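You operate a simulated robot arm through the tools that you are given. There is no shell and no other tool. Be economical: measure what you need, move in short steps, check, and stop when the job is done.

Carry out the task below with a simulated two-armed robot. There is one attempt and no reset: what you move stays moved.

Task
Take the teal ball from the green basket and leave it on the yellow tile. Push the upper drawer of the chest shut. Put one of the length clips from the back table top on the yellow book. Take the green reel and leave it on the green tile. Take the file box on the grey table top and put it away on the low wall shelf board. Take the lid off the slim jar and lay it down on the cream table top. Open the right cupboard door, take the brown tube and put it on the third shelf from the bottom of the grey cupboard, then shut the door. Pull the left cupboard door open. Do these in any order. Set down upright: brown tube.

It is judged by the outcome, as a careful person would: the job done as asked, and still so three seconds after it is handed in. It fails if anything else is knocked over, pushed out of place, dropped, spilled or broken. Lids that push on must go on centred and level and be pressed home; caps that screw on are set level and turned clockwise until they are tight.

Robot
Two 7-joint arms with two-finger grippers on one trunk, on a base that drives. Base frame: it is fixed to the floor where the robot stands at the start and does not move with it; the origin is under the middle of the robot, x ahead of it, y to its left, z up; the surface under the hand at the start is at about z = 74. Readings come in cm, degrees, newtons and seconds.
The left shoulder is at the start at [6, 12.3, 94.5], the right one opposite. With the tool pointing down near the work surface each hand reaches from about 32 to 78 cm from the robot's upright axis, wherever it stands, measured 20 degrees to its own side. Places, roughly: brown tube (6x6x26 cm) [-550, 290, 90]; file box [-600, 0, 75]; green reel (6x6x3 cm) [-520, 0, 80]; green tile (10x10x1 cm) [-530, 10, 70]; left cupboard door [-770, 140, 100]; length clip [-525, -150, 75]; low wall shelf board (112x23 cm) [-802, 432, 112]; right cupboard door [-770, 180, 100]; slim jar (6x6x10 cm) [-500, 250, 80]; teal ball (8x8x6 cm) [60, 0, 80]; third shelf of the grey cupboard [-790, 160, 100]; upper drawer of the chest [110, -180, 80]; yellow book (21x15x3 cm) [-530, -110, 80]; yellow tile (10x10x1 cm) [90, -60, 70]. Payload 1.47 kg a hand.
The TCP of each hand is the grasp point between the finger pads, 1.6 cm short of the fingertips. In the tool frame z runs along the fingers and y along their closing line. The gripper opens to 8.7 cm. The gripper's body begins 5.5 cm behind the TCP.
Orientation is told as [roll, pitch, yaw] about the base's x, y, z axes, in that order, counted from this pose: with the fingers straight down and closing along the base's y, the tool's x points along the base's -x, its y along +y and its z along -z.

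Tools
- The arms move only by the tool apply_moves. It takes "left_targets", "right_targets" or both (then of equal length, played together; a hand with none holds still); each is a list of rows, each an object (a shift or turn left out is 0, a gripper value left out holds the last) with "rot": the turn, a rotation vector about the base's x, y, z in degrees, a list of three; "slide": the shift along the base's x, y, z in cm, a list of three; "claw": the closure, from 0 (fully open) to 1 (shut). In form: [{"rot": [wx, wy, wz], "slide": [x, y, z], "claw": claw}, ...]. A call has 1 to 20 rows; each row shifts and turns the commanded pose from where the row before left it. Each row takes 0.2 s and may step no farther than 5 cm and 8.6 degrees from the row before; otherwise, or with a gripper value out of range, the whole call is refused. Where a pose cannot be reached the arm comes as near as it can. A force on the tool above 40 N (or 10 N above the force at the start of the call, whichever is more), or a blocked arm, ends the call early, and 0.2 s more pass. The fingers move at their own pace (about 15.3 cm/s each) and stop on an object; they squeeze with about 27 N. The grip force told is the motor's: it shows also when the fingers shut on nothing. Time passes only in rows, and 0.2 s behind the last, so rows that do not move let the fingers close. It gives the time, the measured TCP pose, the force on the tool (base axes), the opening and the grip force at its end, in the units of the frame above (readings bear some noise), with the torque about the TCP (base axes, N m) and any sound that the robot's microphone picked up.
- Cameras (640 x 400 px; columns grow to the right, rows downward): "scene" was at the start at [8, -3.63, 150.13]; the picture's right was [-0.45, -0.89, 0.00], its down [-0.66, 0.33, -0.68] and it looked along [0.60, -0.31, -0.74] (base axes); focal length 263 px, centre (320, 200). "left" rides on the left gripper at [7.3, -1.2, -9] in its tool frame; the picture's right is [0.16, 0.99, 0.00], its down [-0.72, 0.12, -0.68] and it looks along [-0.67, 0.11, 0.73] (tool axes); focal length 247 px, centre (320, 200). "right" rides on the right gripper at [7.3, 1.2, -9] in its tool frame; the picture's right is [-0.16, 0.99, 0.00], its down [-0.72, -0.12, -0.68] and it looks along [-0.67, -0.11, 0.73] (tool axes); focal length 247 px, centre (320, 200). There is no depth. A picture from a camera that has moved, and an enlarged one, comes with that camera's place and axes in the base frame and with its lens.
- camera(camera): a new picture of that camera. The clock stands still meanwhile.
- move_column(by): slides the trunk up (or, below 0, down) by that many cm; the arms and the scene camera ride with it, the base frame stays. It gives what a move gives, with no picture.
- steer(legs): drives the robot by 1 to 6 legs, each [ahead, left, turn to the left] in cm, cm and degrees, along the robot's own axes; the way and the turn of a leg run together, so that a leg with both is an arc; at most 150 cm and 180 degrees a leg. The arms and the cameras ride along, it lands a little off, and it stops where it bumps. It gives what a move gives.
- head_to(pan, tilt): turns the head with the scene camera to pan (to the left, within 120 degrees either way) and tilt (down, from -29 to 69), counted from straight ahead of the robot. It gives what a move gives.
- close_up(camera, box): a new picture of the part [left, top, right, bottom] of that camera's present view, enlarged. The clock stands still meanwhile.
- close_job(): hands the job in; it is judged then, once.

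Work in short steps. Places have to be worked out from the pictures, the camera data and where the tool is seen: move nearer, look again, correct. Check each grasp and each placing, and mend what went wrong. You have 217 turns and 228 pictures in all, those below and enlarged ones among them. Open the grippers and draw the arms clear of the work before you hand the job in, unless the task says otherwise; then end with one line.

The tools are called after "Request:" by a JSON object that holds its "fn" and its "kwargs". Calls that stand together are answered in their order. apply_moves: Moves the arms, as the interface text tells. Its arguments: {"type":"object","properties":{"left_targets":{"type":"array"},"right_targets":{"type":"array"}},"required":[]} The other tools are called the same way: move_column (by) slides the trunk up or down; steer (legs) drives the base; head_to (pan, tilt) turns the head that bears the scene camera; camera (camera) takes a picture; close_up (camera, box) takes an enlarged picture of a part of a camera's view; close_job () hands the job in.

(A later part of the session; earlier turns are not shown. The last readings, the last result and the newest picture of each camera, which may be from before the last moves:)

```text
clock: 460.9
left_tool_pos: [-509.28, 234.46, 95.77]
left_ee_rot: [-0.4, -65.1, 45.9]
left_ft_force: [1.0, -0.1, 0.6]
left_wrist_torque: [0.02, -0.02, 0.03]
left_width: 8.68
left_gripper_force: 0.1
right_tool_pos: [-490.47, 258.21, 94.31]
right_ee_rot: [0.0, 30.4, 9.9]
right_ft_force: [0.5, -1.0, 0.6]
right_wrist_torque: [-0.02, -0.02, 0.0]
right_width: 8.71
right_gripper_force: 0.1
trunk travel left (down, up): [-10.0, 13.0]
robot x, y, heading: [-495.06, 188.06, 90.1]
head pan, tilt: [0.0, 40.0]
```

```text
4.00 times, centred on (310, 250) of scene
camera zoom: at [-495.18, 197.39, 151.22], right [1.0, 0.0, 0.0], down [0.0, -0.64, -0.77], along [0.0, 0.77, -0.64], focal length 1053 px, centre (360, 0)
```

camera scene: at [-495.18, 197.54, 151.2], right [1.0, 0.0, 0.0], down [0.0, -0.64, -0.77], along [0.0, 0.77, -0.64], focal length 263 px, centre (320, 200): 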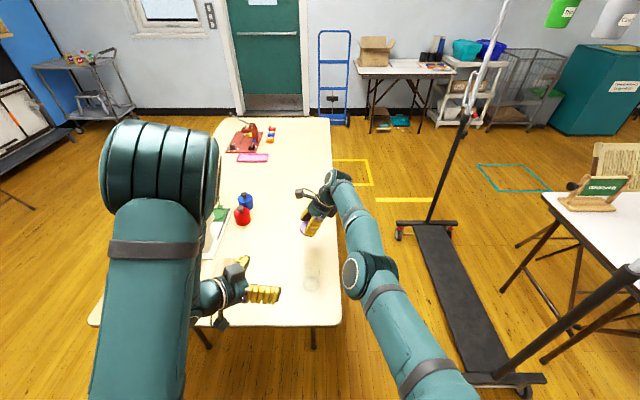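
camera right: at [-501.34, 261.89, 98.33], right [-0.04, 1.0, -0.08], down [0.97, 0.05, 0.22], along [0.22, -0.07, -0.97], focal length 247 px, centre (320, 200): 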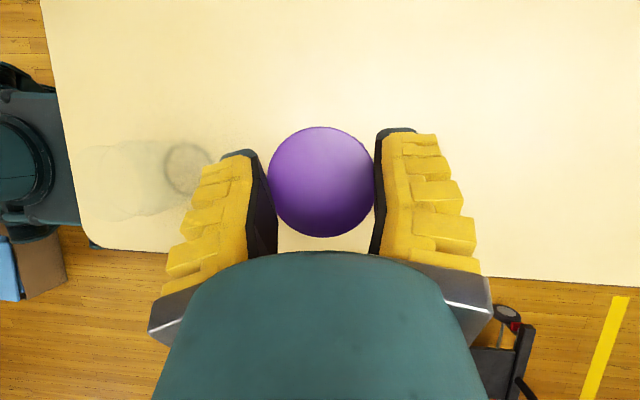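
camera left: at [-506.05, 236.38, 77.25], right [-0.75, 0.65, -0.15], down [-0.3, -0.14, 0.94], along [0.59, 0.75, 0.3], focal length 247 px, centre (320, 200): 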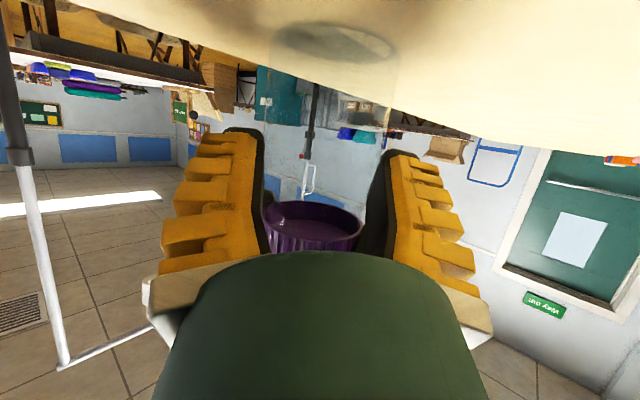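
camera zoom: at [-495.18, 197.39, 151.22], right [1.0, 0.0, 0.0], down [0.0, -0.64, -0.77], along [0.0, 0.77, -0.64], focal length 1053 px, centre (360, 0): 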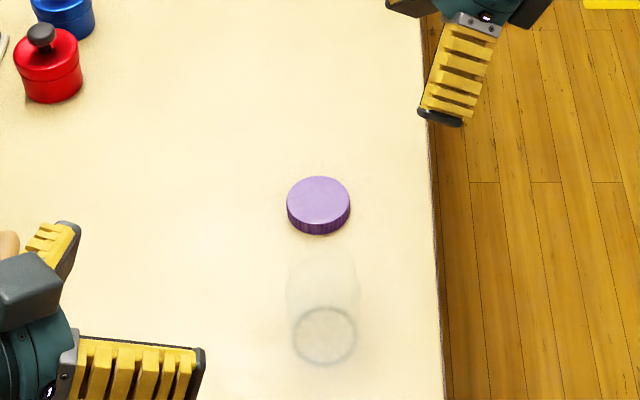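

The lid lies flat and the jar stands. I restore both hands to neutral downward poses for the cupboard work.

Request:
{"fn": "apply_moves", "kwargs": {"left_targets": [{"slide": [0, -1, 4]}, {"slide": [0, -1, 4]}, {"slide": [0, -1, 4]}, {"slide": [0, 0, 4]}, {"rot": [-5.85, 5.65, 0]}, {"rot": [-5.85, 5.65, 0]}, {"rot": [-5.85, 5.65, 0]}, {"rot": [-5.85, 5.65, 0]}, {"rot": [-5.85, 5.65, 0]}, {"rot": [-5.85, 5.65, 0]}, {"rot": [-5.85, 5.65, 0]}, {"rot": [-5.85, 5.65, 0]}, {"rot": [0, 0, 7.4]}, {"rot": [0, 0, 7.4]}, {"rot": [0, 0, 7.4]}, {"rot": [0, 0, 7.4]}, {"rot": [0, 0, 7.4]}, {"rot": [0, 0, 7.4]}], "right_targets": [{"slide": [3, -2, 3]}, {"slide": [3, -3, 2.5]}, {"slide": [3, -3, 2.5]}, {"slide": [2, -3, 2.5]}, {"slide": [2, -3, 2.5]}, {"rot": [1.3, -7.4, 0], "slide": [0, -3, 2]}, {"rot": [1.3, -7.4, 0], "slide": [0, -3, 0]}, {"rot": [1.3, -7.4, 0], "slide": [0, -3, 0]}, {"rot": [1.3, -7.4, 0], "slide": [0, -3, 0]}, {"rot": [0, 0, 8]}, {"rot": [0, 0, 8]}, {"rot": [0, 0, 8]}, {"rot": [0, 0, 8]}, {"rot": [0, 0, 8]}, {"rot": [0, 0, 8]}, {"rot": [0, 0, 8]}, {"rot": [0, 0, 8]}, {"rot": [0, 0, 8]}]}}

Request:
{"fn": "camera", "kwargs": {"camera": "scene"}}

```text
clock: 464.7
left_tool_pos: [-509.12, 231.82, 111.93]
left_ee_rot: [-0.7, -0.1, 90.6]
left_ft_force: [0.2, 0.1, -1.3]
left_wrist_torque: [-0.01, -0.03, -0.01]
left_width: 8.71
left_gripper_force: 0.0
right_tool_pos: [-477.03, 232.74, 109.15]
right_ee_rot: [0.0, 0.4, 81.9]
right_ft_force: [-0.1, 0.6, -0.2]
right_wrist_torque: [0.0, 0.02, -0.01]
right_width: 8.71
right_gripper_force: 0.0
trunk travel left (down, up): [-10.0, 13.0]
robot x, y, heading: [-495.19, 188.0, 90.0]
head pan, tilt: [0.0, 40.0]
```

```text
81 pictures are left
camera scene: at [-495.2, 197.52, 151.2], right [1.0, 0.0, 0.0], down [0.0, -0.64, -0.77], along [0.0, 0.77, -0.64], focal length 263 px, centre (320, 200)
```

scene: 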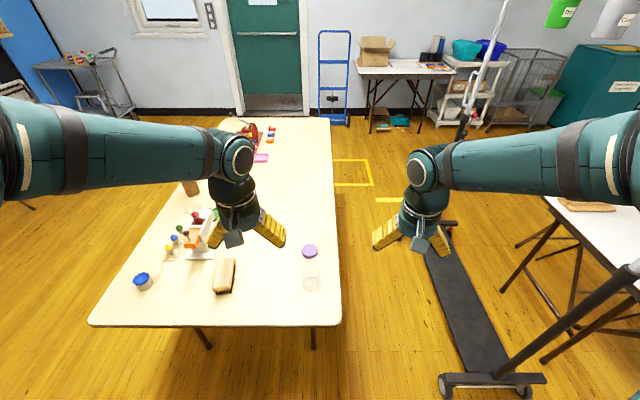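

Next the cupboard. I back off, turn to face it and approach to about 130 cm.

Request:
{"fn": "steer", "kwargs": {"legs": [[-20, 0, 0], [0, 0, 90], [145, 8, 0]]}}

Request:
{"fn": "head_to", "kwargs": {"pan": 0, "tilt": 18}}

Request:
{"fn": "camera", "kwargs": {"camera": "scene"}}

```text
clock: 476.9
left_tool_pos: [-681.26, 141.78, 111.81]
left_ee_rot: [-0.8, 0.0, -178.7]
left_ft_force: [-1.1, -0.7, 1.2]
left_wrist_torque: [0.01, -0.03, -0.03]
left_width: 8.71
left_gripper_force: 0.1
right_tool_pos: [-682.64, 173.91, 109.03]
right_ee_rot: [-0.1, 0.5, 172.8]
right_ft_force: [-0.4, -0.5, -0.9]
right_wrist_torque: [0.0, -0.02, -0.01]
right_width: 8.68
right_gripper_force: 0.2
trunk travel left (down, up): [-10.0, 13.0]
robot x, y, heading: [-637.86, 156.76, -179.0]
head pan, tilt: [0.0, 40.0]
```

```text
clock: 477.7
left_tool_pos: [-681.31, 141.91, 111.96]
left_ee_rot: [-0.7, -0.1, -178.7]
left_ft_force: [0.3, 0.3, -0.3]
left_wrist_torque: [-0.01, -0.02, -0.01]
left_width: 8.69
left_gripper_force: 0.1
right_tool_pos: [-682.62, 173.82, 109.16]
right_ee_rot: [0.0, 0.3, 172.9]
right_ft_force: [-0.5, 0.9, -0.1]
right_wrist_torque: [0.01, 0.0, 0.01]
right_width: 8.7
right_gripper_force: 0.0
trunk travel left (down, up): [-10.0, 13.0]
robot x, y, heading: [-637.76, 156.77, -178.9]
head pan, tilt: [0.0, 18.0]
```

```text
80 pictures are left
camera scene: at [-648.23, 156.37, 154.66], right [-0.02, 1.0, 0.0], down [0.31, 0.01, -0.95], along [-0.95, -0.02, -0.31], focal length 263 px, centre (320, 200)
```

scene: 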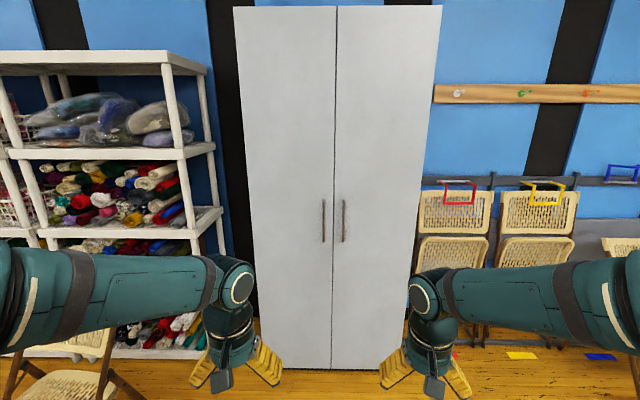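

The cupboard front is at x≈-773; the right door's handle is a vertical bar at about [-770, 165.8], z 93–114, hinge at y≈204. I set the right hand horizontal (pointing -x), then drive closer.

Request:
{"fn": "apply_moves", "kwargs": {"right_targets": [{"rot": [0, 0, 7]}, {"rot": [0, 8.2, 0], "slide": [-2, 0, 0]}, {"rot": [0, 8.2, 0], "slide": [-2, 0, 0]}, {"rot": [0, 8.2, 0], "slide": [-2, 0, 0]}, {"rot": [0, 8.2, 0], "slide": [-2, 0, 0]}, {"rot": [0, 8.2, 0], "slide": [-2, 0, 0]}, {"rot": [0, 8.2, 0], "slide": [-2, 0, 0]}, {"rot": [0, 8.2, 0], "slide": [-2, 0, 0]}, {"rot": [0, 8.2, 0], "slide": [-2, 0, -1]}, {"rot": [0, 8.2, 0], "slide": [0, 0, -1]}, {"rot": [0, 8.2, 0], "slide": [0, 0, -1]}, {"rot": [0, 8, 0], "slide": [0, 0, -1]}]}}

Request:
{"fn": "steer", "kwargs": {"legs": [[50, 5, -1]]}}

Request:
{"fn": "camera", "kwargs": {"camera": "right"}}

Request:
{"fn": "camera", "kwargs": {"camera": "scene"}}

```text
clock: 480.3
left_tool_pos: [-681.32, 141.81, 111.95]
left_ee_rot: [-0.7, 0.0, -178.7]
left_ft_force: [-0.3, -0.7, 0.3]
left_wrist_torque: [-0.05, 0.01, 0.0]
left_width: 8.7
left_gripper_force: 0.1
right_tool_pos: [-698.71, 173.91, 107.05]
right_ee_rot: [0.8, -73.6, 179.3]
right_ft_force: [0.5, 0.2, -0.2]
right_wrist_torque: [0.0, 0.02, 0.01]
right_width: 8.7
right_gripper_force: 0.1
right hand out of reach, approached as far as the arm can: row 11, 12
trunk travel left (down, up): [-10.0, 13.0]
robot x, y, heading: [-637.78, 156.61, -179.0]
head pan, tilt: [0.0, 18.0]
```

```text
clock: 483.3
left_tool_pos: [-731.83, 137.11, 111.91]
left_ee_rot: [-0.7, 0.0, -179.6]
left_ft_force: [0.3, -0.4, -0.1]
left_wrist_torque: [-0.01, -0.02, -0.04]
left_width: 8.71
left_gripper_force: 0.0
right_tool_pos: [-748.77, 169.3, 107.01]
right_ee_rot: [0.8, -73.5, 178.4]
right_ft_force: [-0.3, 0.6, -0.5]
right_wrist_torque: [-0.02, 0.0, -0.03]
right_width: 8.7
right_gripper_force: 0.1
trunk travel left (down, up): [-10.0, 13.0]
robot x, y, heading: [-688.22, 151.13, -180.0]
head pan, tilt: [0.0, 18.0]
```

```text
79 pictures are left
camera right: at [-738.16, 168.02, 102.53], right [-0.06, -0.99, 0.16], down [0.45, 0.11, 0.89], along [-0.89, 0.12, 0.43], focal length 247 px, centre (320, 200)
```

right: 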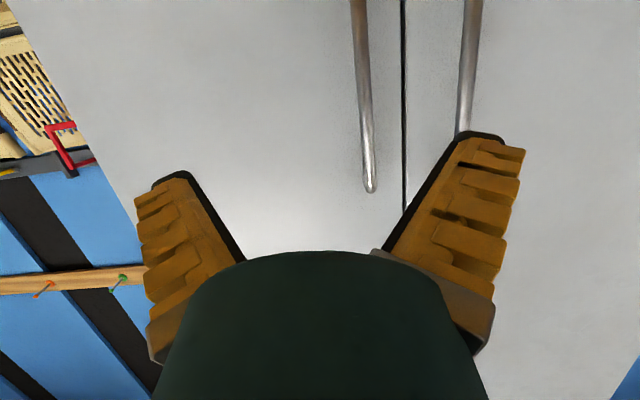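

```text
78 pictures are left
camera scene: at [-698.64, 151.07, 154.66], right [0.0, 1.0, 0.0], down [0.31, 0.0, -0.95], along [-0.95, 0.0, -0.31], focal length 263 px, centre (320, 200)
```

scene: 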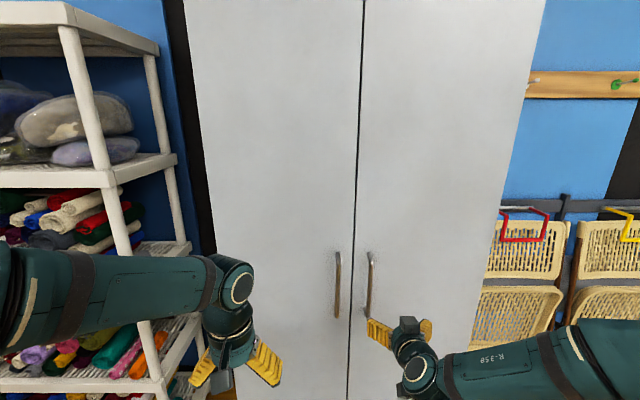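

Handle confirmed near y≈165.7. I move the right hand toward it, staying a few cm short, and check alignment.

Request:
{"fn": "apply_moves", "kwargs": {"right_targets": [{"slide": [-3, -1.8, -2]}, {"slide": [-4, -1.7, -2]}, {"slide": [-4, 0, 0]}, {"slide": [-3, 0, 0]}]}}

Request:
{"fn": "camera", "kwargs": {"camera": "right"}}

Request:
{"fn": "close_up", "kwargs": {"camera": "scene", "box": [300, 230, 460, 350]}}

```text
clock: 484.3
left_tool_pos: [-731.71, 136.94, 111.97]
left_ee_rot: [-0.8, 0.0, -179.6]
left_ft_force: [0.1, 0.5, 0.0]
left_wrist_torque: [-0.01, -0.05, -0.01]
left_width: 8.69
left_gripper_force: 0.0
right_tool_pos: [-762.61, 165.97, 102.94]
right_ee_rot: [0.6, -73.5, 178.5]
right_ft_force: [0.7, -1.1, 0.4]
right_wrist_torque: [0.02, 0.01, -0.01]
right_width: 8.71
right_gripper_force: 0.1
trunk travel left (down, up): [-10.0, 13.0]
robot x, y, heading: [-688.11, 151.08, -180.0]
head pan, tilt: [0.0, 18.0]
```

```text
77 pictures are left
camera right: at [-752.0, 164.68, 98.41], right [-0.06, -0.99, 0.15], down [0.45, 0.11, 0.89], along [-0.89, 0.12, 0.43], focal length 247 px, centre (320, 200)
```

right: 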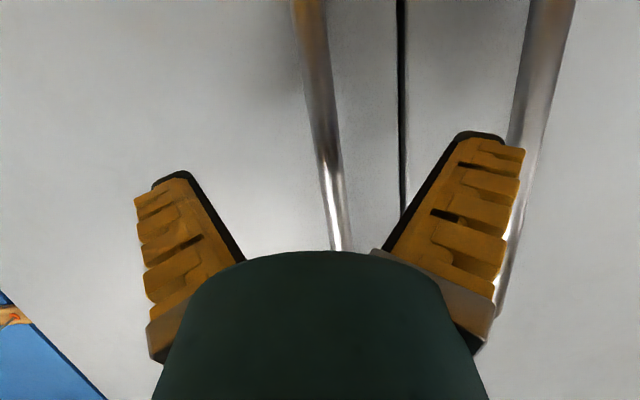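

```text
3.33 times, centred on (380, 290) of scene
camera zoom: at [-698.63, 151.06, 154.66], right [0.0, 1.0, 0.0], down [0.31, 0.0, -0.95], along [-0.95, 0.0, -0.31], focal length 878 px, centre (120, -100)
```

zoom: 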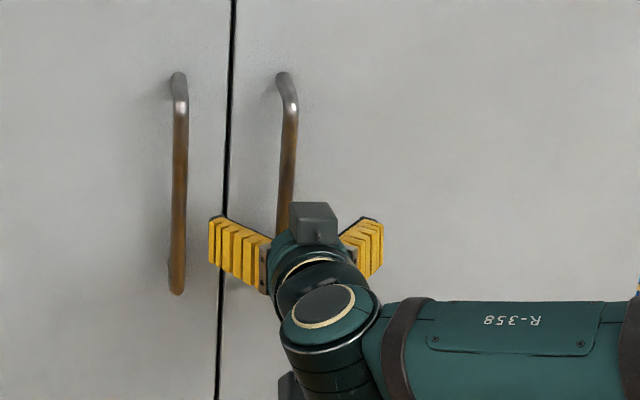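

The bar is well between the fingers. I advance 6 cm and close on it.

Request:
{"fn": "apply_moves", "kwargs": {"right_targets": [{"slide": [-3, -0.3, 0]}, {"slide": [-2, 0, 0]}, {"slide": [-1, 0, 0]}, {"claw": 1}, {}, {}, {}]}}

Request:
{"fn": "camera", "kwargs": {"camera": "right"}}

```text
clock: 485.2
left_tool_pos: [-731.2, 137.2, 112.28]
left_ee_rot: [-0.7, -0.3, -179.8]
left_ft_force: [0.8, 0.5, 0.5]
left_wrist_torque: [0.02, 0.01, 0.04]
left_width: 8.71
left_gripper_force: 0.1
right_tool_pos: [-767.79, 165.28, 102.95]
right_ee_rot: [0.7, -73.3, 179.0]
right_ft_force: [38.9, 0.6, 7.9]
right_wrist_torque: [-0.22, 0.41, 1.33]
right_width: 8.05
right_gripper_force: 26.3
trunk travel left (down, up): [-10.0, 13.0]
robot x, y, heading: [-687.68, 151.47, -179.8]
head pan, tilt: [0.0, 18.0]
stopped in row 4 (right hand): the force on the tool passed its limit at 53 N (the readings are from after the stop); the commanded pose is now the measured one
```

```text
75 pictures are left
camera right: at [-757.2, 164.08, 98.53], right [-0.05, -0.99, 0.15], down [0.44, 0.12, 0.89], along [-0.9, 0.11, 0.43], focal length 247 px, centre (320, 200)
```

right: 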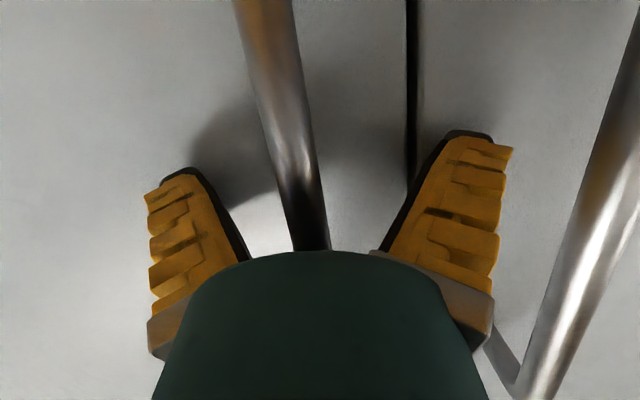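

The tips touched the door. I back off 1.3 cm and close on the bar.

Request:
{"fn": "apply_moves", "kwargs": {"right_targets": [{"slide": [1.3, 0, 0], "claw": 0}, {"claw": 1}, {}, {}, {}]}}

Request:
{"fn": "camera", "kwargs": {"camera": "right"}}

```text
clock: 486.4
left_tool_pos: [-731.61, 137.11, 111.98]
left_ee_rot: [-0.6, -0.1, -179.7]
left_ft_force: [-0.1, -0.3, -1.9]
left_wrist_torque: [0.01, -0.02, 0.01]
left_width: 8.71
left_gripper_force: 0.0
right_tool_pos: [-766.97, 165.7, 102.67]
right_ee_rot: [0.3, -73.1, 179.1]
right_ft_force: [10.3, -5.4, 2.8]
right_wrist_torque: [0.06, 0.11, 0.07]
right_width: 0.6
right_gripper_force: 28.3
trunk travel left (down, up): [-10.0, 13.0]
robot x, y, heading: [-688.07, 151.28, -179.8]
head pan, tilt: [0.0, 18.0]
```

```text
74 pictures are left
camera right: at [-756.31, 164.27, 98.27], right [-0.06, -0.99, 0.15], down [0.44, 0.11, 0.89], along [-0.9, 0.12, 0.43], focal length 247 px, centre (320, 200)
```

right: 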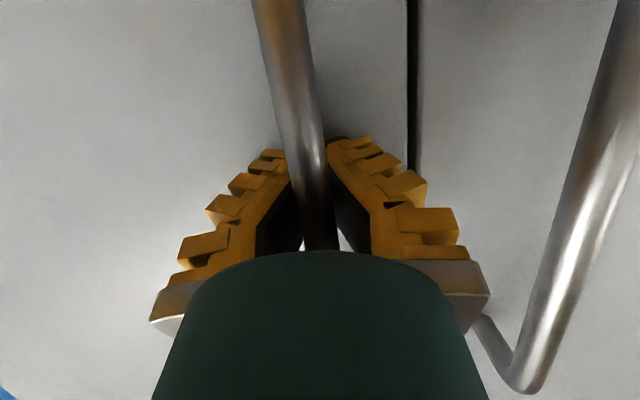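

The bar is hooked inside the closed fingers. I pull along the door's arc in small steps.

Request:
{"fn": "apply_moves", "kwargs": {"right_targets": [{"slide": [2.0, 0.25, 0], "rot": [0, 0, 1.5]}, {"slide": [2.0, 0.35, 0], "rot": [0, 0, 1.5]}, {"slide": [1.95, 0.45, 0], "rot": [0, 0, 1.5]}, {"slide": [1.92, 0.55, 0], "rot": [0, 0, 1.5]}, {"slide": [1.9, 0.64, 0], "rot": [0, 0, 1.5]}, {"slide": [1.85, 0.74, 0], "rot": [0, 0, 1.5]}]}}

Request:
{"fn": "camera", "kwargs": {"camera": "scene"}}

```text
clock: 487.8
left_tool_pos: [-731.73, 137.24, 112.03]
left_ee_rot: [-0.7, 0.0, -179.6]
left_ft_force: [0.5, 0.1, 0.7]
left_wrist_torque: [-0.01, 0.0, 0.0]
left_width: 8.71
left_gripper_force: 0.0
right_tool_pos: [-755.26, 168.71, 102.55]
right_ee_rot: [0.3, -73.2, -172.0]
right_ft_force: [1.6, 1.3, 0.1]
right_wrist_torque: [0.02, 0.02, -0.01]
right_width: 0.0
right_gripper_force: 27.6
trunk travel left (down, up): [-10.0, 13.0]
robot x, y, heading: [-688.03, 151.38, -180.1]
head pan, tilt: [0.0, 18.0]
```

```text
73 pictures are left
camera scene: at [-698.41, 151.17, 154.68], right [0.0, 1.0, 0.0], down [0.31, 0.0, -0.95], along [-0.95, 0.0, -0.31], focal length 263 px, centre (320, 200)
```

scene: 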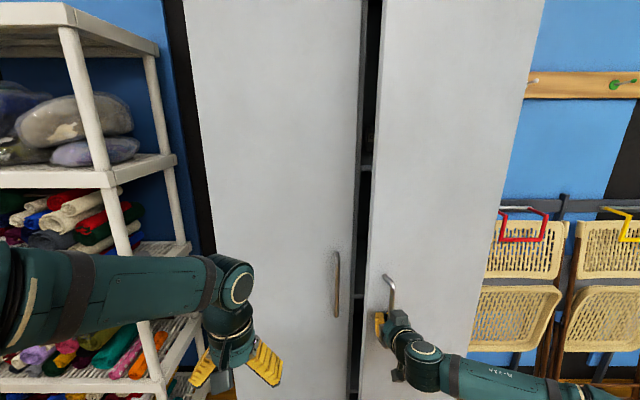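

The door is opening. I continue along the arc.

Request:
{"fn": "apply_moves", "kwargs": {"right_targets": [{"slide": [1.82, 0.84, 0], "rot": [0, 0, 2]}, {"slide": [1.76, 0.93, 0], "rot": [0, 0, 2]}, {"slide": [1.72, 1.02, 0], "rot": [0, 0, 2]}, {"slide": [1.66, 1.11, 0], "rot": [0, 0, 2]}, {"slide": [1.6, 1.2, 0], "rot": [0, 0, 2]}, {"slide": [1.52, 1.28, 0], "rot": [0, 0, 2]}]}}

Request:
{"fn": "camera", "kwargs": {"camera": "scene"}}

```text
clock: 489.2
left_tool_pos: [-731.82, 137.37, 111.88]
left_ee_rot: [-0.6, -0.1, -179.6]
left_ft_force: [-0.4, 0.4, 0.0]
left_wrist_torque: [-0.04, 0.01, -0.02]
left_width: 8.68
left_gripper_force: 0.0
right_tool_pos: [-745.33, 175.01, 102.57]
right_ee_rot: [0.5, -73.1, -160.2]
right_ft_force: [-6.6, 8.1, -4.6]
right_wrist_torque: [0.03, 0.07, 0.17]
right_width: 0.63
right_gripper_force: 28.8
trunk travel left (down, up): [-10.0, 13.0]
robot x, y, heading: [-688.19, 151.22, -179.7]
head pan, tilt: [0.0, 18.0]
```

```text
72 pictures are left
camera scene: at [-698.57, 151.3, 154.66], right [0.0, 1.0, 0.0], down [0.31, 0.0, -0.95], along [-0.95, 0.0, -0.31], focal length 263 px, centre (320, 200)
```

scene: 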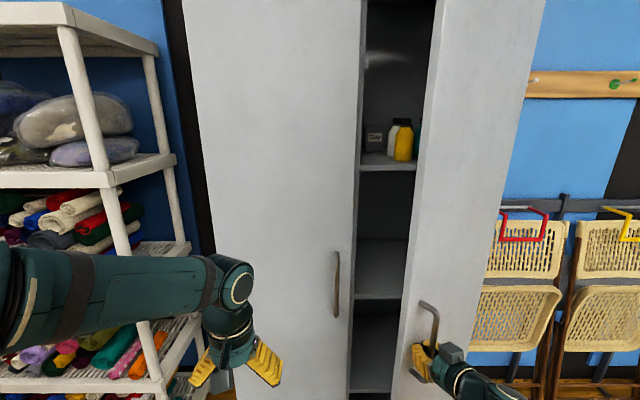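

About 35° open. I keep following the arc, turning the hand with the door.

Request:
{"fn": "apply_moves", "kwargs": {"right_targets": [{"slide": [1.94, 1.83, 0], "rot": [0, 0, 4]}, {"slide": [1.81, 1.96, 0], "rot": [0, 0, 4]}, {"slide": [1.67, 2.08, 0], "rot": [0, 0, 4]}, {"slide": [1.52, 2.19, 0], "rot": [0, 0, 4]}, {"slide": [1.36, 2.29, 0], "rot": [0, 0, 4]}, {"slide": [1.2, 2.38, 0], "rot": [0, 0, 4]}, {"slide": [1.03, 2.46, 0], "rot": [0, 0, 4]}, {"slide": [0.86, 2.52, 0], "rot": [0, 0, 4]}, {"slide": [0.68, 2.57, 0], "rot": [0, 0, 4]}, {"slide": [0.5, 2.62, 0], "rot": [0, 0, 4]}]}}

Request:
{"fn": "camera", "kwargs": {"camera": "scene"}}

```text
clock: 491.2
left_tool_pos: [-732.03, 137.18, 111.94]
left_ee_rot: [-0.6, 0.1, -179.4]
left_ft_force: [1.0, -0.1, -0.3]
left_wrist_torque: [0.01, -0.03, 0.02]
left_width: 8.74
left_gripper_force: 0.1
right_tool_pos: [-734.09, 194.17, 102.59]
right_ee_rot: [-0.7, -72.9, -124.1]
right_ft_force: [-21.6, 4.2, -8.5]
right_wrist_torque: [-0.04, 0.11, 0.38]
right_width: 0.59
right_gripper_force: 29.7
trunk travel left (down, up): [-10.0, 13.0]
robot x, y, heading: [-688.18, 151.21, -179.8]
head pan, tilt: [0.0, 18.0]
stopped in row 9 (right hand): the force on the tool passed its limit at 43 N (the readings are from after the stop); the commanded pose is now the measured one
```

```text
71 pictures are left
camera scene: at [-698.88, 151.29, 154.63], right [0.0, 1.0, 0.0], down [0.31, 0.0, -0.95], along [-0.95, 0.0, -0.31], focal length 263 px, centre (320, 200)
```

scene: 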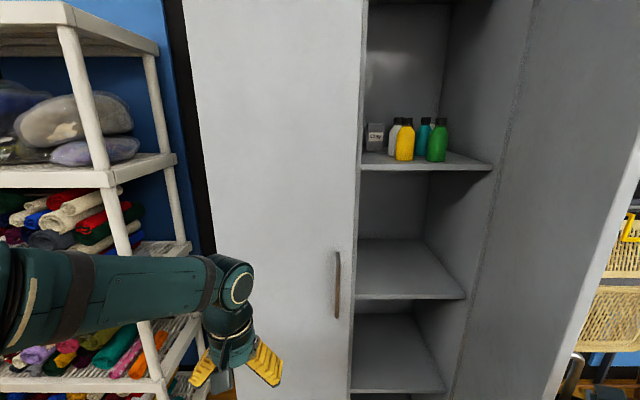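

The door stands about 72° open; shelves at z≈57, 98, 142. I release the handle, withdraw the hand along its axis, and back the robot away.

Request:
{"fn": "apply_moves", "kwargs": {"right_targets": [{"claw": 0}, {}, {"slide": [1.1, 1.6, 0]}, {"slide": [1.7, 2.5, 0]}, {"slide": [1.7, 2.5, 0]}, {"slide": [1.7, 2.5, 0]}]}}

Request:
{"fn": "steer", "kwargs": {"legs": [[-50, 0, 0]]}}

Request:
{"fn": "camera", "kwargs": {"camera": "scene"}}

```text
clock: 492.6
left_tool_pos: [-731.73, 137.03, 111.81]
left_ee_rot: [-0.7, 0.0, -179.6]
left_ft_force: [0.2, 0.1, -0.1]
left_wrist_torque: [0.0, 0.03, 0.01]
left_width: 8.72
left_gripper_force: 0.0
right_tool_pos: [-727.38, 203.25, 103.0]
right_ee_rot: [-0.9, -73.1, -123.8]
right_ft_force: [0.5, -0.1, -0.9]
right_wrist_torque: [0.01, -0.01, 0.0]
right_width: 8.7
right_gripper_force: 0.0
trunk travel left (down, up): [-10.0, 13.0]
robot x, y, heading: [-688.06, 151.51, -179.7]
head pan, tilt: [0.0, 18.0]
```

```text
clock: 495.6
left_tool_pos: [-680.57, 137.29, 111.95]
left_ee_rot: [-0.7, 0.0, -179.7]
left_ft_force: [-1.5, 0.1, 0.6]
left_wrist_torque: [-0.03, 0.04, 0.01]
left_width: 8.7
left_gripper_force: 0.0
right_tool_pos: [-676.12, 203.5, 102.88]
right_ee_rot: [-0.8, -73.0, -124.3]
right_ft_force: [-0.5, 0.6, 0.4]
right_wrist_torque: [0.01, 0.0, -0.05]
right_width: 8.7
right_gripper_force: 0.1
trunk travel left (down, up): [-10.0, 13.0]
robot x, y, heading: [-636.87, 151.36, 179.8]
head pan, tilt: [0.0, 18.0]
```

```text
70 pictures are left
camera scene: at [-647.27, 151.18, 154.68], right [0.0, 1.0, 0.0], down [0.31, 0.0, -0.95], along [-0.95, 0.0, -0.31], focal length 263 px, centre (320, 200)
```

scene: 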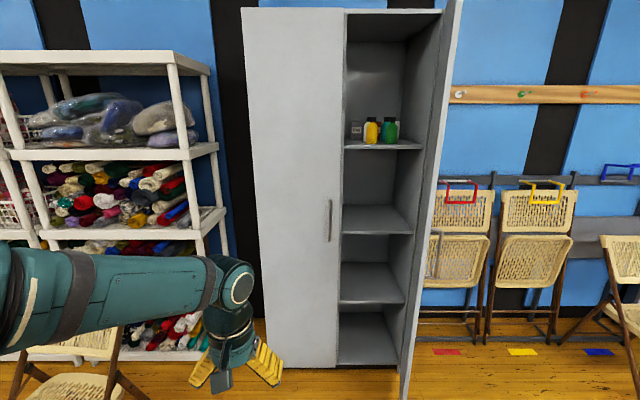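

Third shelf from the bottom is at z≈97. To make room I want the door fully open (~90°): I reorient the right hand to point -x with fist closed, then push the door's inner face outward.

Request:
{"fn": "apply_moves", "kwargs": {"right_targets": [{"rot": [0, 0, -8], "slide": [-1, -3.2, 0], "claw": 1}, {"rot": [0, 0, -8], "slide": [-1, -3.2, 0]}, {"rot": [0, 0, -8], "slide": [-1, -3.2, 0]}, {"rot": [0, 0, -8], "slide": [-1, -3.2, 0]}, {"rot": [0, 0, -8], "slide": [-1, -3.2, 0]}, {"rot": [0, 0, -8], "slide": [-1, -3.2, 0]}, {"rot": [0, 0, -8], "slide": [-1, -3.2, 0]}]}}

Request:
{"fn": "steer", "kwargs": {"legs": [[48, 8, 0]]}}

Request:
{"fn": "camera", "kwargs": {"camera": "scene"}}

```text
clock: 497.2
left_tool_pos: [-680.85, 137.18, 111.83]
left_ee_rot: [-0.6, 0.0, -179.7]
left_ft_force: [0.5, 0.2, -0.5]
left_wrist_torque: [0.03, -0.03, 0.05]
left_width: 8.73
left_gripper_force: 0.1
right_tool_pos: [-685.37, 182.41, 102.85]
right_ee_rot: [-1.0, -72.8, -179.9]
right_ft_force: [-0.5, -0.2, 0.4]
right_wrist_torque: [-0.02, 0.01, 0.01]
right_width: 0.0
right_gripper_force: 27.1
right hand out of reach, approached as far as the arm can: row 6, 7
trunk travel left (down, up): [-10.0, 13.0]
robot x, y, heading: [-637.32, 150.9, 180.1]
head pan, tilt: [0.0, 18.0]
```

```text
clock: 500.1
left_tool_pos: [-728.7, 129.32, 111.84]
left_ee_rot: [-0.7, 0.1, -179.6]
left_ft_force: [-1.2, 0.2, -0.3]
left_wrist_torque: [0.01, 0.02, 0.02]
left_width: 8.7
left_gripper_force: 0.0
right_tool_pos: [-733.55, 174.46, 102.93]
right_ee_rot: [-0.7, -73.0, 179.8]
right_ft_force: [-1.4, 0.8, 0.4]
right_wrist_torque: [-0.01, -0.01, 0.01]
right_width: 0.0
right_gripper_force: 26.6
trunk travel left (down, up): [-10.0, 13.0]
robot x, y, heading: [-684.97, 143.39, -180.1]
head pan, tilt: [0.0, 18.0]
```

```text
69 pictures are left
camera scene: at [-695.5, 143.17, 154.66], right [0.0, 1.0, 0.0], down [0.31, 0.0, -0.95], along [-0.95, 0.0, -0.31], focal length 263 px, centre (320, 200)
```

scene: 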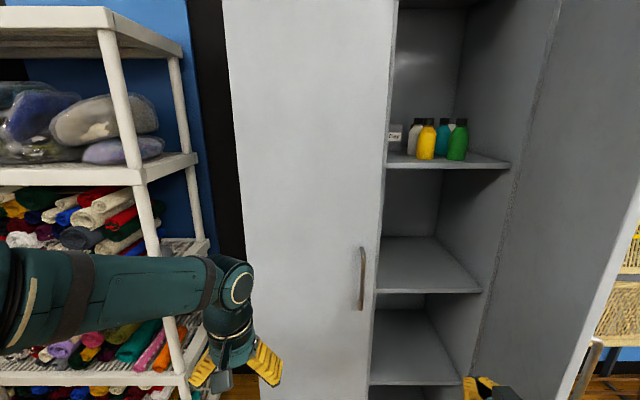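

The fist is inside the door edge. I move in a bit and push toward +y.

Request:
{"fn": "apply_moves", "kwargs": {"right_targets": [{"slide": [-4, 0, 0]}, {"slide": [-4, 0, 0]}, {"slide": [0, 3, 0]}, {"slide": [0, 3, 0]}, {"slide": [0, 3, 0]}, {"slide": [0, 3, 0]}, {"slide": [0, 3, 0]}, {"slide": [0, 3, 0]}, {"slide": [0, 3, 0]}, {"slide": [0, 3, 0]}, {"slide": [0, 3, 0]}]}}

Request:
{"fn": "camera", "kwargs": {"camera": "scene"}}

```text
clock: 502.5
left_tool_pos: [-728.65, 129.4, 112.06]
left_ee_rot: [-0.7, 0.0, -179.7]
left_ft_force: [0.3, -0.4, 0.0]
left_wrist_torque: [0.02, 0.0, -0.01]
left_width: 8.71
left_gripper_force: 0.1
right_tool_pos: [-741.39, 201.63, 102.88]
right_ee_rot: [-0.5, -73.0, 179.6]
right_ft_force: [0.1, -1.4, 0.0]
right_wrist_torque: [-0.01, 0.0, 0.03]
right_width: 0.02
right_gripper_force: 27.0
trunk travel left (down, up): [-10.0, 13.0]
robot x, y, heading: [-684.64, 143.51, -180.1]
head pan, tilt: [0.0, 18.0]
```

```text
68 pictures are left
camera scene: at [-695.42, 143.27, 154.67], right [0.0, 1.0, 0.0], down [0.31, 0.0, -0.95], along [-0.95, 0.0, -0.31], focal length 263 px, centre (320, 200)
```

scene: 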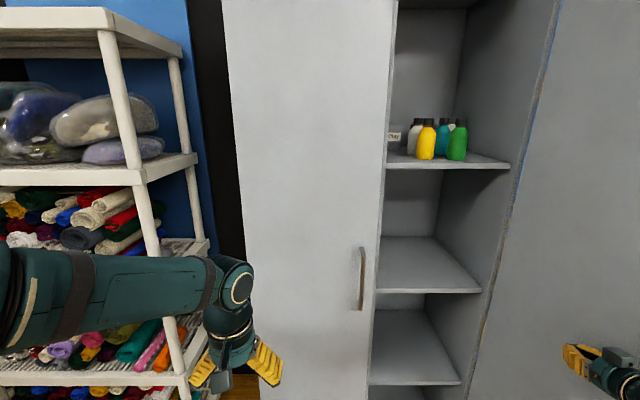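

The door is about 90° open. I withdraw, back out, turn round to face the cream table's west side for the tube.

Request:
{"fn": "apply_moves", "kwargs": {"right_targets": [{"slide": [0, -4, 0]}, {"slide": [0, -4, 0]}, {"slide": [0, -4, 0]}, {"slide": [0, -4, 0]}, {"slide": [0, -4, 0]}, {"slide": [4, 0, 0]}, {"slide": [4, 0, 0]}, {"slide": [4, 0, 2]}]}}

Request:
{"fn": "steer", "kwargs": {"legs": [[-45, 0, 0], [0, 0, -90], [0, 0, -90], [0, 142, 0]]}}

Request:
{"fn": "head_to", "kwargs": {"pan": 0, "tilt": 35}}

Request:
{"fn": "camera", "kwargs": {"camera": "scene"}}

```text
clock: 504.3
left_tool_pos: [-728.61, 129.26, 111.96]
left_ee_rot: [-0.7, 0.0, -179.8]
left_ft_force: [0.2, -0.2, 0.8]
left_wrist_torque: [0.03, -0.01, -0.01]
left_width: 8.7
left_gripper_force: 0.0
right_tool_pos: [-729.18, 181.55, 104.67]
right_ee_rot: [-0.8, -73.3, 179.9]
right_ft_force: [0.1, 0.4, 0.5]
right_wrist_torque: [-0.02, 0.03, -0.01]
right_width: 0.0
right_gripper_force: 27.0
trunk travel left (down, up): [-10.0, 13.0]
robot x, y, heading: [-684.74, 143.58, -179.9]
head pan, tilt: [0.0, 18.0]
```

```text
clock: 527.1
left_tool_pos: [-591.98, 300.36, 111.93]
left_ee_rot: [-0.8, 0.0, -1.8]
left_ft_force: [-0.6, 0.4, 0.5]
left_wrist_torque: [0.01, 0.01, -0.02]
left_width: 8.7
left_gripper_force: 0.1
right_tool_pos: [-593.24, 248.07, 104.67]
right_ee_rot: [-0.7, -73.1, -2.4]
right_ft_force: [0.2, -0.3, -0.1]
right_wrist_torque: [0.01, 0.0, 0.03]
right_width: 0.01
right_gripper_force: 27.2
trunk travel left (down, up): [-10.0, 13.0]
robot x, y, heading: [-636.26, 288.2, -2.1]
head pan, tilt: [0.0, 18.0]
```

```text
clock: 527.9
left_tool_pos: [-592.1, 300.29, 111.81]
left_ee_rot: [-0.7, 0.0, -1.9]
left_ft_force: [-0.9, 0.5, 0.2]
left_wrist_torque: [-0.03, 0.06, 0.0]
left_width: 8.72
left_gripper_force: 0.1
right_tool_pos: [-593.21, 248.03, 104.64]
right_ee_rot: [-0.7, -73.1, -2.3]
right_ft_force: [-0.4, -0.5, 0.3]
right_wrist_torque: [-0.02, -0.02, 0.02]
right_width: 0.0
right_gripper_force: 27.7
trunk travel left (down, up): [-10.0, 13.0]
robot x, y, heading: [-636.02, 288.01, -1.9]
head pan, tilt: [0.0, 35.0]
```

```text
67 pictures are left
camera scene: at [-626.42, 287.71, 151.96], right [-0.04, -1.0, 0.0], down [-0.57, 0.02, -0.82], along [0.82, -0.03, -0.57], focal length 263 px, centre (320, 200)
```

scene: 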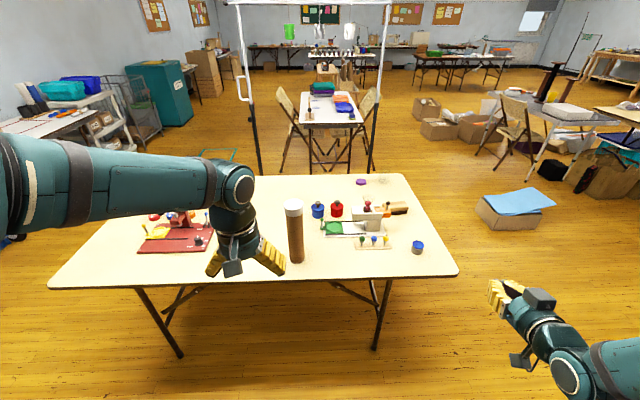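

The tube stands at about [-553, 294], top z≈100. I tilt the left hand forward 74° in front of it.

Request:
{"fn": "apply_moves", "kwargs": {"left_targets": [{"rot": [0, -8.2, 0], "slide": [1.4, -0.7, -1]}, {"rot": [0, -8.2, 0], "slide": [1.4, -0.7, -1]}, {"rot": [0, -8.2, 0], "slide": [1.4, -0.7, -1]}, {"rot": [0, -8.2, 0], "slide": [1.4, -0.7, -1]}, {"rot": [0, -8.2, 0], "slide": [1.4, -0.7, -1]}, {"rot": [0, -8.2, 0], "slide": [1.4, -0.7, -1]}, {"rot": [0, -8.2, 0], "slide": [1.4, -0.7, -1]}, {"rot": [0, -8.2, 0], "slide": [1.4, -0.7, -1]}, {"rot": [0, -8.2, 0], "slide": [1.4, -0.7, -1]}, {"slide": [0, 0, -4.5]}, {"slide": [0, 0, -4.5]}, {"slide": [0, 0, -4.5]}]}}

Request:
{"fn": "camera", "kwargs": {"camera": "left"}}

Request:
{"fn": "camera", "kwargs": {"camera": "scene"}}

```text
clock: 530.5
left_tool_pos: [-579.13, 294.02, 89.45]
left_ee_rot: [5.9, -73.8, -7.0]
left_ft_force: [0.2, -0.9, 0.0]
left_wrist_torque: [-0.03, 0.02, -0.01]
left_width: 8.68
left_gripper_force: 0.0
right_tool_pos: [-593.17, 248.09, 104.61]
right_ee_rot: [-0.6, -73.1, -2.4]
right_ft_force: [-0.3, 0.0, -0.3]
right_wrist_torque: [0.0, 0.02, -0.01]
right_width: 0.0
right_gripper_force: 26.6
trunk travel left (down, up): [-10.0, 13.0]
robot x, y, heading: [-636.28, 288.35, -2.2]
head pan, tilt: [0.0, 35.0]
```

```text
66 pictures are left
camera left: at [-589.65, 293.25, 84.88], right [-0.02, 0.99, -0.12], down [-0.45, 0.1, 0.89], along [0.89, 0.08, 0.44], focal length 247 px, centre (320, 200)
```

left: 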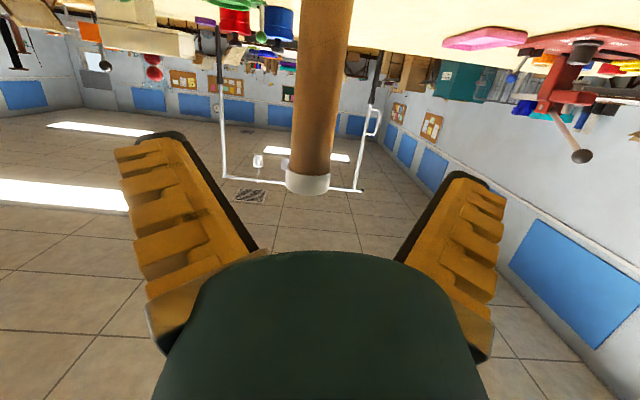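

```text
65 pictures are left
camera scene: at [-626.35, 287.67, 151.95], right [-0.04, -1.0, 0.0], down [-0.57, 0.02, -0.82], along [0.82, -0.03, -0.57], focal length 263 px, centre (320, 200)
```

scene: 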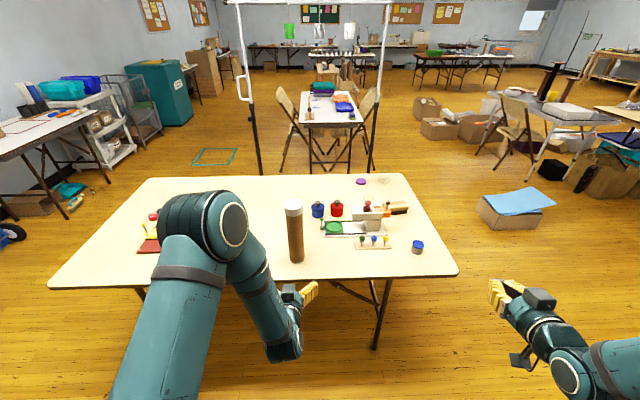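

Tube measured at [-553.4, 294.2]; the hand is aligned. I advance to just around it.

Request:
{"fn": "apply_moves", "kwargs": {"left_targets": [{"slide": [4.5, 0, -0.5]}, {"slide": [4.5, 0, 0]}, {"slide": [4.5, 0.1, 0]}, {"slide": [4.5, 0, 0]}, {"slide": [3, 0, 0]}]}}

Request:
{"fn": "camera", "kwargs": {"camera": "left"}}

```text
clock: 531.7
left_tool_pos: [-558.29, 294.16, 88.85]
left_ee_rot: [6.2, -73.6, -6.9]
left_ft_force: [0.4, 0.3, 0.1]
left_wrist_torque: [0.03, -0.02, -0.02]
left_width: 8.69
left_gripper_force: 0.1
right_tool_pos: [-593.13, 247.97, 104.59]
right_ee_rot: [-0.6, -73.1, -2.5]
right_ft_force: [-0.1, -0.5, 0.2]
right_wrist_torque: [0.02, 0.01, 0.0]
right_width: 0.01
right_gripper_force: 27.0
trunk travel left (down, up): [-10.0, 13.0]
robot x, y, heading: [-636.28, 288.24, -2.2]
head pan, tilt: [0.0, 35.0]
```

```text
64 pictures are left
camera left: at [-568.78, 293.32, 84.28], right [-0.03, 0.99, -0.12], down [-0.45, 0.1, 0.89], along [0.89, 0.08, 0.44], focal length 247 px, centre (320, 200)
```

left: 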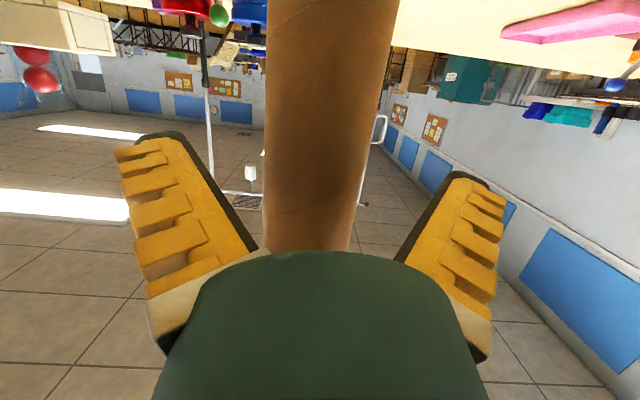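

I advance 4 cm more and close on the tube.

Request:
{"fn": "apply_moves", "kwargs": {"left_targets": [{"slide": [2, -0.3, 0]}, {"slide": [2.2, -0.1, 0]}, {"claw": 1}, {}, {}, {}]}}

Request:
{"fn": "camera", "kwargs": {"camera": "left"}}

```text
clock: 533.1
left_tool_pos: [-554.31, 293.84, 88.94]
left_ee_rot: [5.9, -73.7, -6.9]
left_ft_force: [1.1, -0.1, -0.5]
left_wrist_torque: [-0.05, 0.0, -0.01]
left_width: 5.78
left_gripper_force: 27.0
right_tool_pos: [-593.2, 247.99, 104.6]
right_ee_rot: [-0.8, -73.1, -2.4]
right_ft_force: [0.3, -0.5, 0.4]
right_wrist_torque: [-0.01, 0.0, -0.01]
right_width: 0.0
right_gripper_force: 26.7
trunk travel left (down, up): [-10.0, 13.0]
robot x, y, heading: [-636.27, 288.26, -2.4]
head pan, tilt: [0.0, 35.0]
```

```text
63 pictures are left
camera left: at [-564.87, 293.06, 84.3], right [-0.02, 0.99, -0.12], down [-0.45, 0.1, 0.89], along [0.89, 0.08, 0.44], focal length 247 px, centre (320, 200)
```

left: 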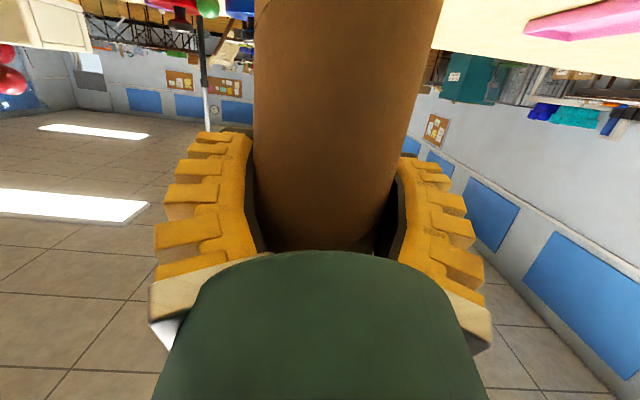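

Held. I lift it, draw it in, and check for tilt.

Request:
{"fn": "apply_moves", "kwargs": {"left_targets": [{"slide": [0, 0, 2]}, {"slide": [0, 0, 4]}, {"slide": [0, 0, 4.5]}, {"slide": [0, 0, 4.5]}, {"slide": [-3, 0, 3]}, {"slide": [-4, 0, 3]}, {"slide": [-4.5, 0, 2]}]}}

Request:
{"fn": "camera", "kwargs": {"camera": "scene"}}

```text
clock: 534.7
left_tool_pos: [-566.24, 293.89, 111.93]
left_ee_rot: [6.0, -73.8, -7.1]
left_ft_force: [-0.8, 0.8, -0.5]
left_wrist_torque: [-0.03, -0.01, 0.0]
left_width: 5.8
left_gripper_force: 27.1
right_tool_pos: [-593.22, 248.01, 104.77]
right_ee_rot: [-0.7, -73.1, -2.4]
right_ft_force: [-0.4, 0.2, 0.3]
right_wrist_torque: [0.0, -0.02, 0.05]
right_width: 0.0
right_gripper_force: 27.0
trunk travel left (down, up): [-10.0, 13.0]
robot x, y, heading: [-636.35, 288.35, -2.1]
head pan, tilt: [0.0, 35.0]
```

```text
62 pictures are left
camera scene: at [-626.54, 287.72, 151.97], right [-0.04, -1.0, 0.0], down [-0.57, 0.02, -0.82], along [0.82, -0.03, -0.57], focal length 263 px, centre (320, 200)
```

scene: 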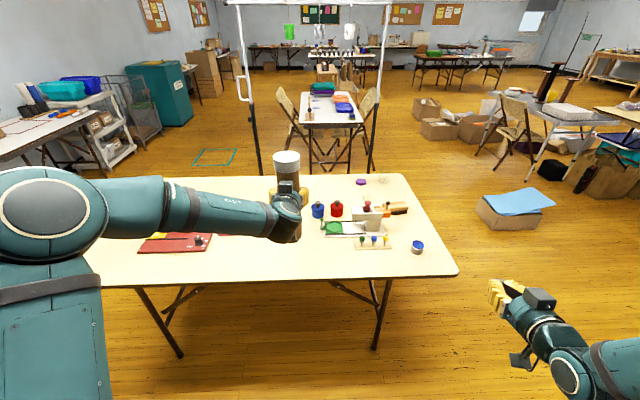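

I back off, shift along to y≈150 and turn to face the cupboard.

Request:
{"fn": "steer", "kwargs": {"legs": [[-8, -136, 0], [0, 0, 91], [0, 0, 91]]}}

Request:
{"fn": "head_to", "kwargs": {"pan": 0, "tilt": 22}}

Request:
{"fn": "camera", "kwargs": {"camera": "scene"}}

```text
clock: 554.6
left_tool_pos: [-721.48, 149.35, 111.91]
left_ee_rot: [5.8, -73.7, 169.0]
left_ft_force: [-0.8, 0.2, -0.6]
left_wrist_torque: [0.04, -0.01, 0.03]
left_width: 5.73
left_gripper_force: 27.1
right_tool_pos: [-691.06, 193.05, 104.58]
right_ee_rot: [-0.7, -73.1, 173.4]
right_ft_force: [-0.1, -0.2, 0.1]
right_wrist_torque: [0.01, 0.02, 0.0]
right_width: 0.0
right_gripper_force: 27.0
trunk travel left (down, up): [-10.0, 13.0]
robot x, y, heading: [-651.02, 149.71, 173.6]
head pan, tilt: [0.0, 35.0]
```

```text
clock: 555.4
left_tool_pos: [-721.37, 149.35, 111.89]
left_ee_rot: [5.9, -73.8, 168.8]
left_ft_force: [-0.5, 0.5, -2.0]
left_wrist_torque: [0.0, -0.01, -0.02]
left_width: 5.73
left_gripper_force: 26.8
right_tool_pos: [-691.12, 193.08, 104.65]
right_ee_rot: [-0.7, -73.1, 173.3]
right_ft_force: [0.7, -0.5, 1.0]
right_wrist_torque: [-0.01, 0.0, 0.03]
right_width: 0.0
right_gripper_force: 27.1
trunk travel left (down, up): [-10.0, 13.0]
robot x, y, heading: [-651.53, 149.72, 173.6]
head pan, tilt: [0.0, 22.0]
```

```text
61 pictures are left
camera scene: at [-661.47, 150.97, 154.01], right [0.11, 0.99, 0.0], down [0.37, -0.04, -0.93], along [-0.92, 0.1, -0.38], focal length 263 px, centre (320, 200)
```

scene: 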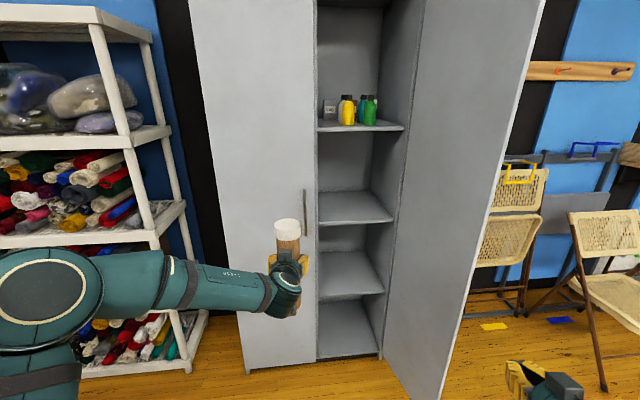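

I straighten, step right, tuck the right hand and bring the tube across to y≈180 at z≈117 in front of the opening.

Request:
{"fn": "steer", "kwargs": {"legs": [[0, 0, 6.4], [0, -13, 0]]}}

Request:
{"fn": "apply_moves", "kwargs": {"left_targets": [{"slide": [2, 4, 1]}, {"slide": [2, 4, 1]}, {"slide": [1, 4, 1]}, {"slide": [0, 4, 1]}, {"slide": [0, 4, 1]}, {"slide": [0, 4, 0]}], "right_targets": [{"slide": [4, 0, 0]}, {"slide": [0, -2, -3]}, {"slide": [0, -2, -3]}, {"slide": [0, 0, -3]}, {}, {}]}}

Request:
{"fn": "camera", "kwargs": {"camera": "scene"}}

```text
clock: 557.7
left_tool_pos: [-721.0, 154.37, 111.96]
left_ee_rot: [6.0, -73.7, 175.6]
left_ft_force: [0.8, 1.2, -0.9]
left_wrist_torque: [-0.01, 0.02, -0.01]
left_width: 5.69
left_gripper_force: 27.1
right_tool_pos: [-695.79, 201.28, 104.59]
right_ee_rot: [-0.6, -73.1, 179.9]
right_ft_force: [0.2, 0.5, 0.4]
right_wrist_torque: [-0.03, 0.02, 0.01]
right_width: 0.02
right_gripper_force: 27.0
trunk travel left (down, up): [-10.0, 13.0]
robot x, y, heading: [-651.38, 162.93, -179.9]
head pan, tilt: [0.0, 22.0]
```

```text
clock: 559.1
left_tool_pos: [-716.23, 178.33, 116.76]
left_ee_rot: [6.2, -73.8, 175.1]
left_ft_force: [-0.1, -0.2, -1.6]
left_wrist_torque: [-0.01, 0.03, 0.02]
left_width: 5.71
left_gripper_force: 27.5
right_tool_pos: [-694.43, 200.45, 95.19]
right_ee_rot: [-0.5, -73.1, 179.7]
right_ft_force: [-0.8, -0.2, 0.0]
right_wrist_torque: [-0.04, 0.01, 0.02]
right_width: 0.0
right_gripper_force: 26.8
right hand out of reach, approached as far as the arm can: row 1, 2, 3
trunk travel left (down, up): [-10.0, 13.0]
robot x, y, heading: [-651.07, 163.0, -179.7]
head pan, tilt: [0.0, 22.0]
```

```text
60 pictures are left
camera scene: at [-661.57, 163.03, 154.02], right [0.0, 1.0, 0.0], down [0.37, 0.0, -0.93], along [-0.93, 0.0, -0.37], focal length 263 px, centre (320, 200)
```

scene: 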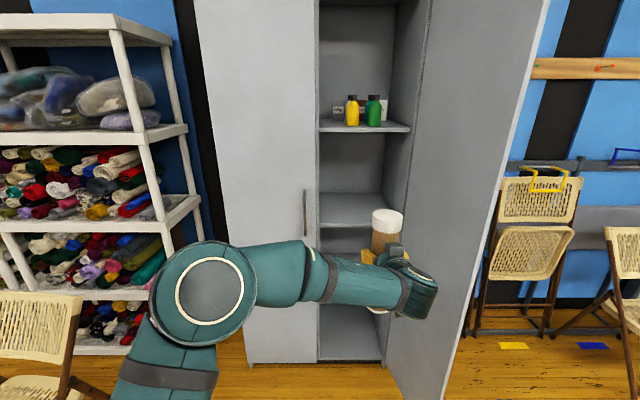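

The door is in fact well past 90°, giving ample room. I drive ahead 48 cm so the tube enters above the shelf, then check.

Request:
{"fn": "steer", "kwargs": {"legs": [[48, 0, 0]]}}

Request:
{"fn": "camera", "kwargs": {"camera": "scene"}}

Request:
{"fn": "camera", "kwargs": {"camera": "left"}}

```text
clock: 562.0
left_tool_pos: [-763.64, 177.63, 116.79]
left_ee_rot: [5.8, -73.7, 175.7]
left_ft_force: [-0.7, 0.8, -1.3]
left_wrist_torque: [0.04, 0.02, -0.02]
left_width: 5.69
left_gripper_force: 26.9
right_tool_pos: [-741.95, 199.96, 95.25]
right_ee_rot: [-0.7, -73.0, -179.9]
right_ft_force: [-0.3, -0.1, 1.2]
right_wrist_torque: [-0.01, 0.0, -0.02]
right_width: 0.0
right_gripper_force: 26.7
trunk travel left (down, up): [-10.0, 13.0]
robot x, y, heading: [-698.27, 163.09, -179.6]
head pan, tilt: [0.0, 22.0]
```

```text
59 pictures are left
camera scene: at [-709.02, 162.61, 154.01], right [-0.01, 1.0, 0.0], down [0.38, 0.0, -0.93], along [-0.93, -0.01, -0.38], focal length 263 px, centre (320, 200)
```

scene: 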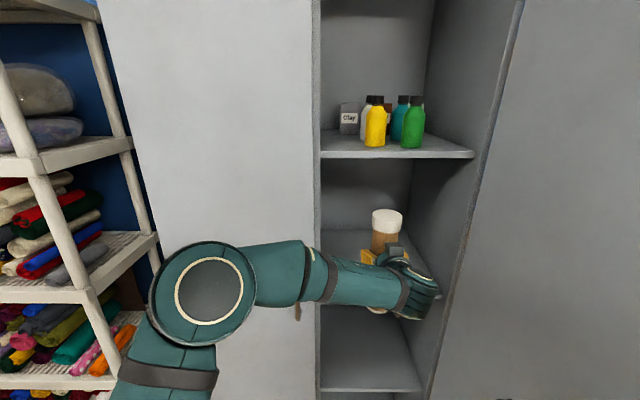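

```text
58 pictures are left
camera left: at [-753.01, 179.0, 112.14], right [0.07, -0.99, -0.12], down [0.45, -0.08, 0.89], along [-0.89, -0.12, 0.44], focal length 247 px, centre (320, 200)
```

left: 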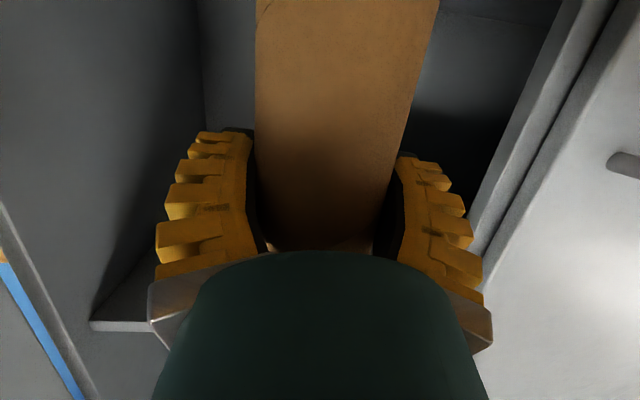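

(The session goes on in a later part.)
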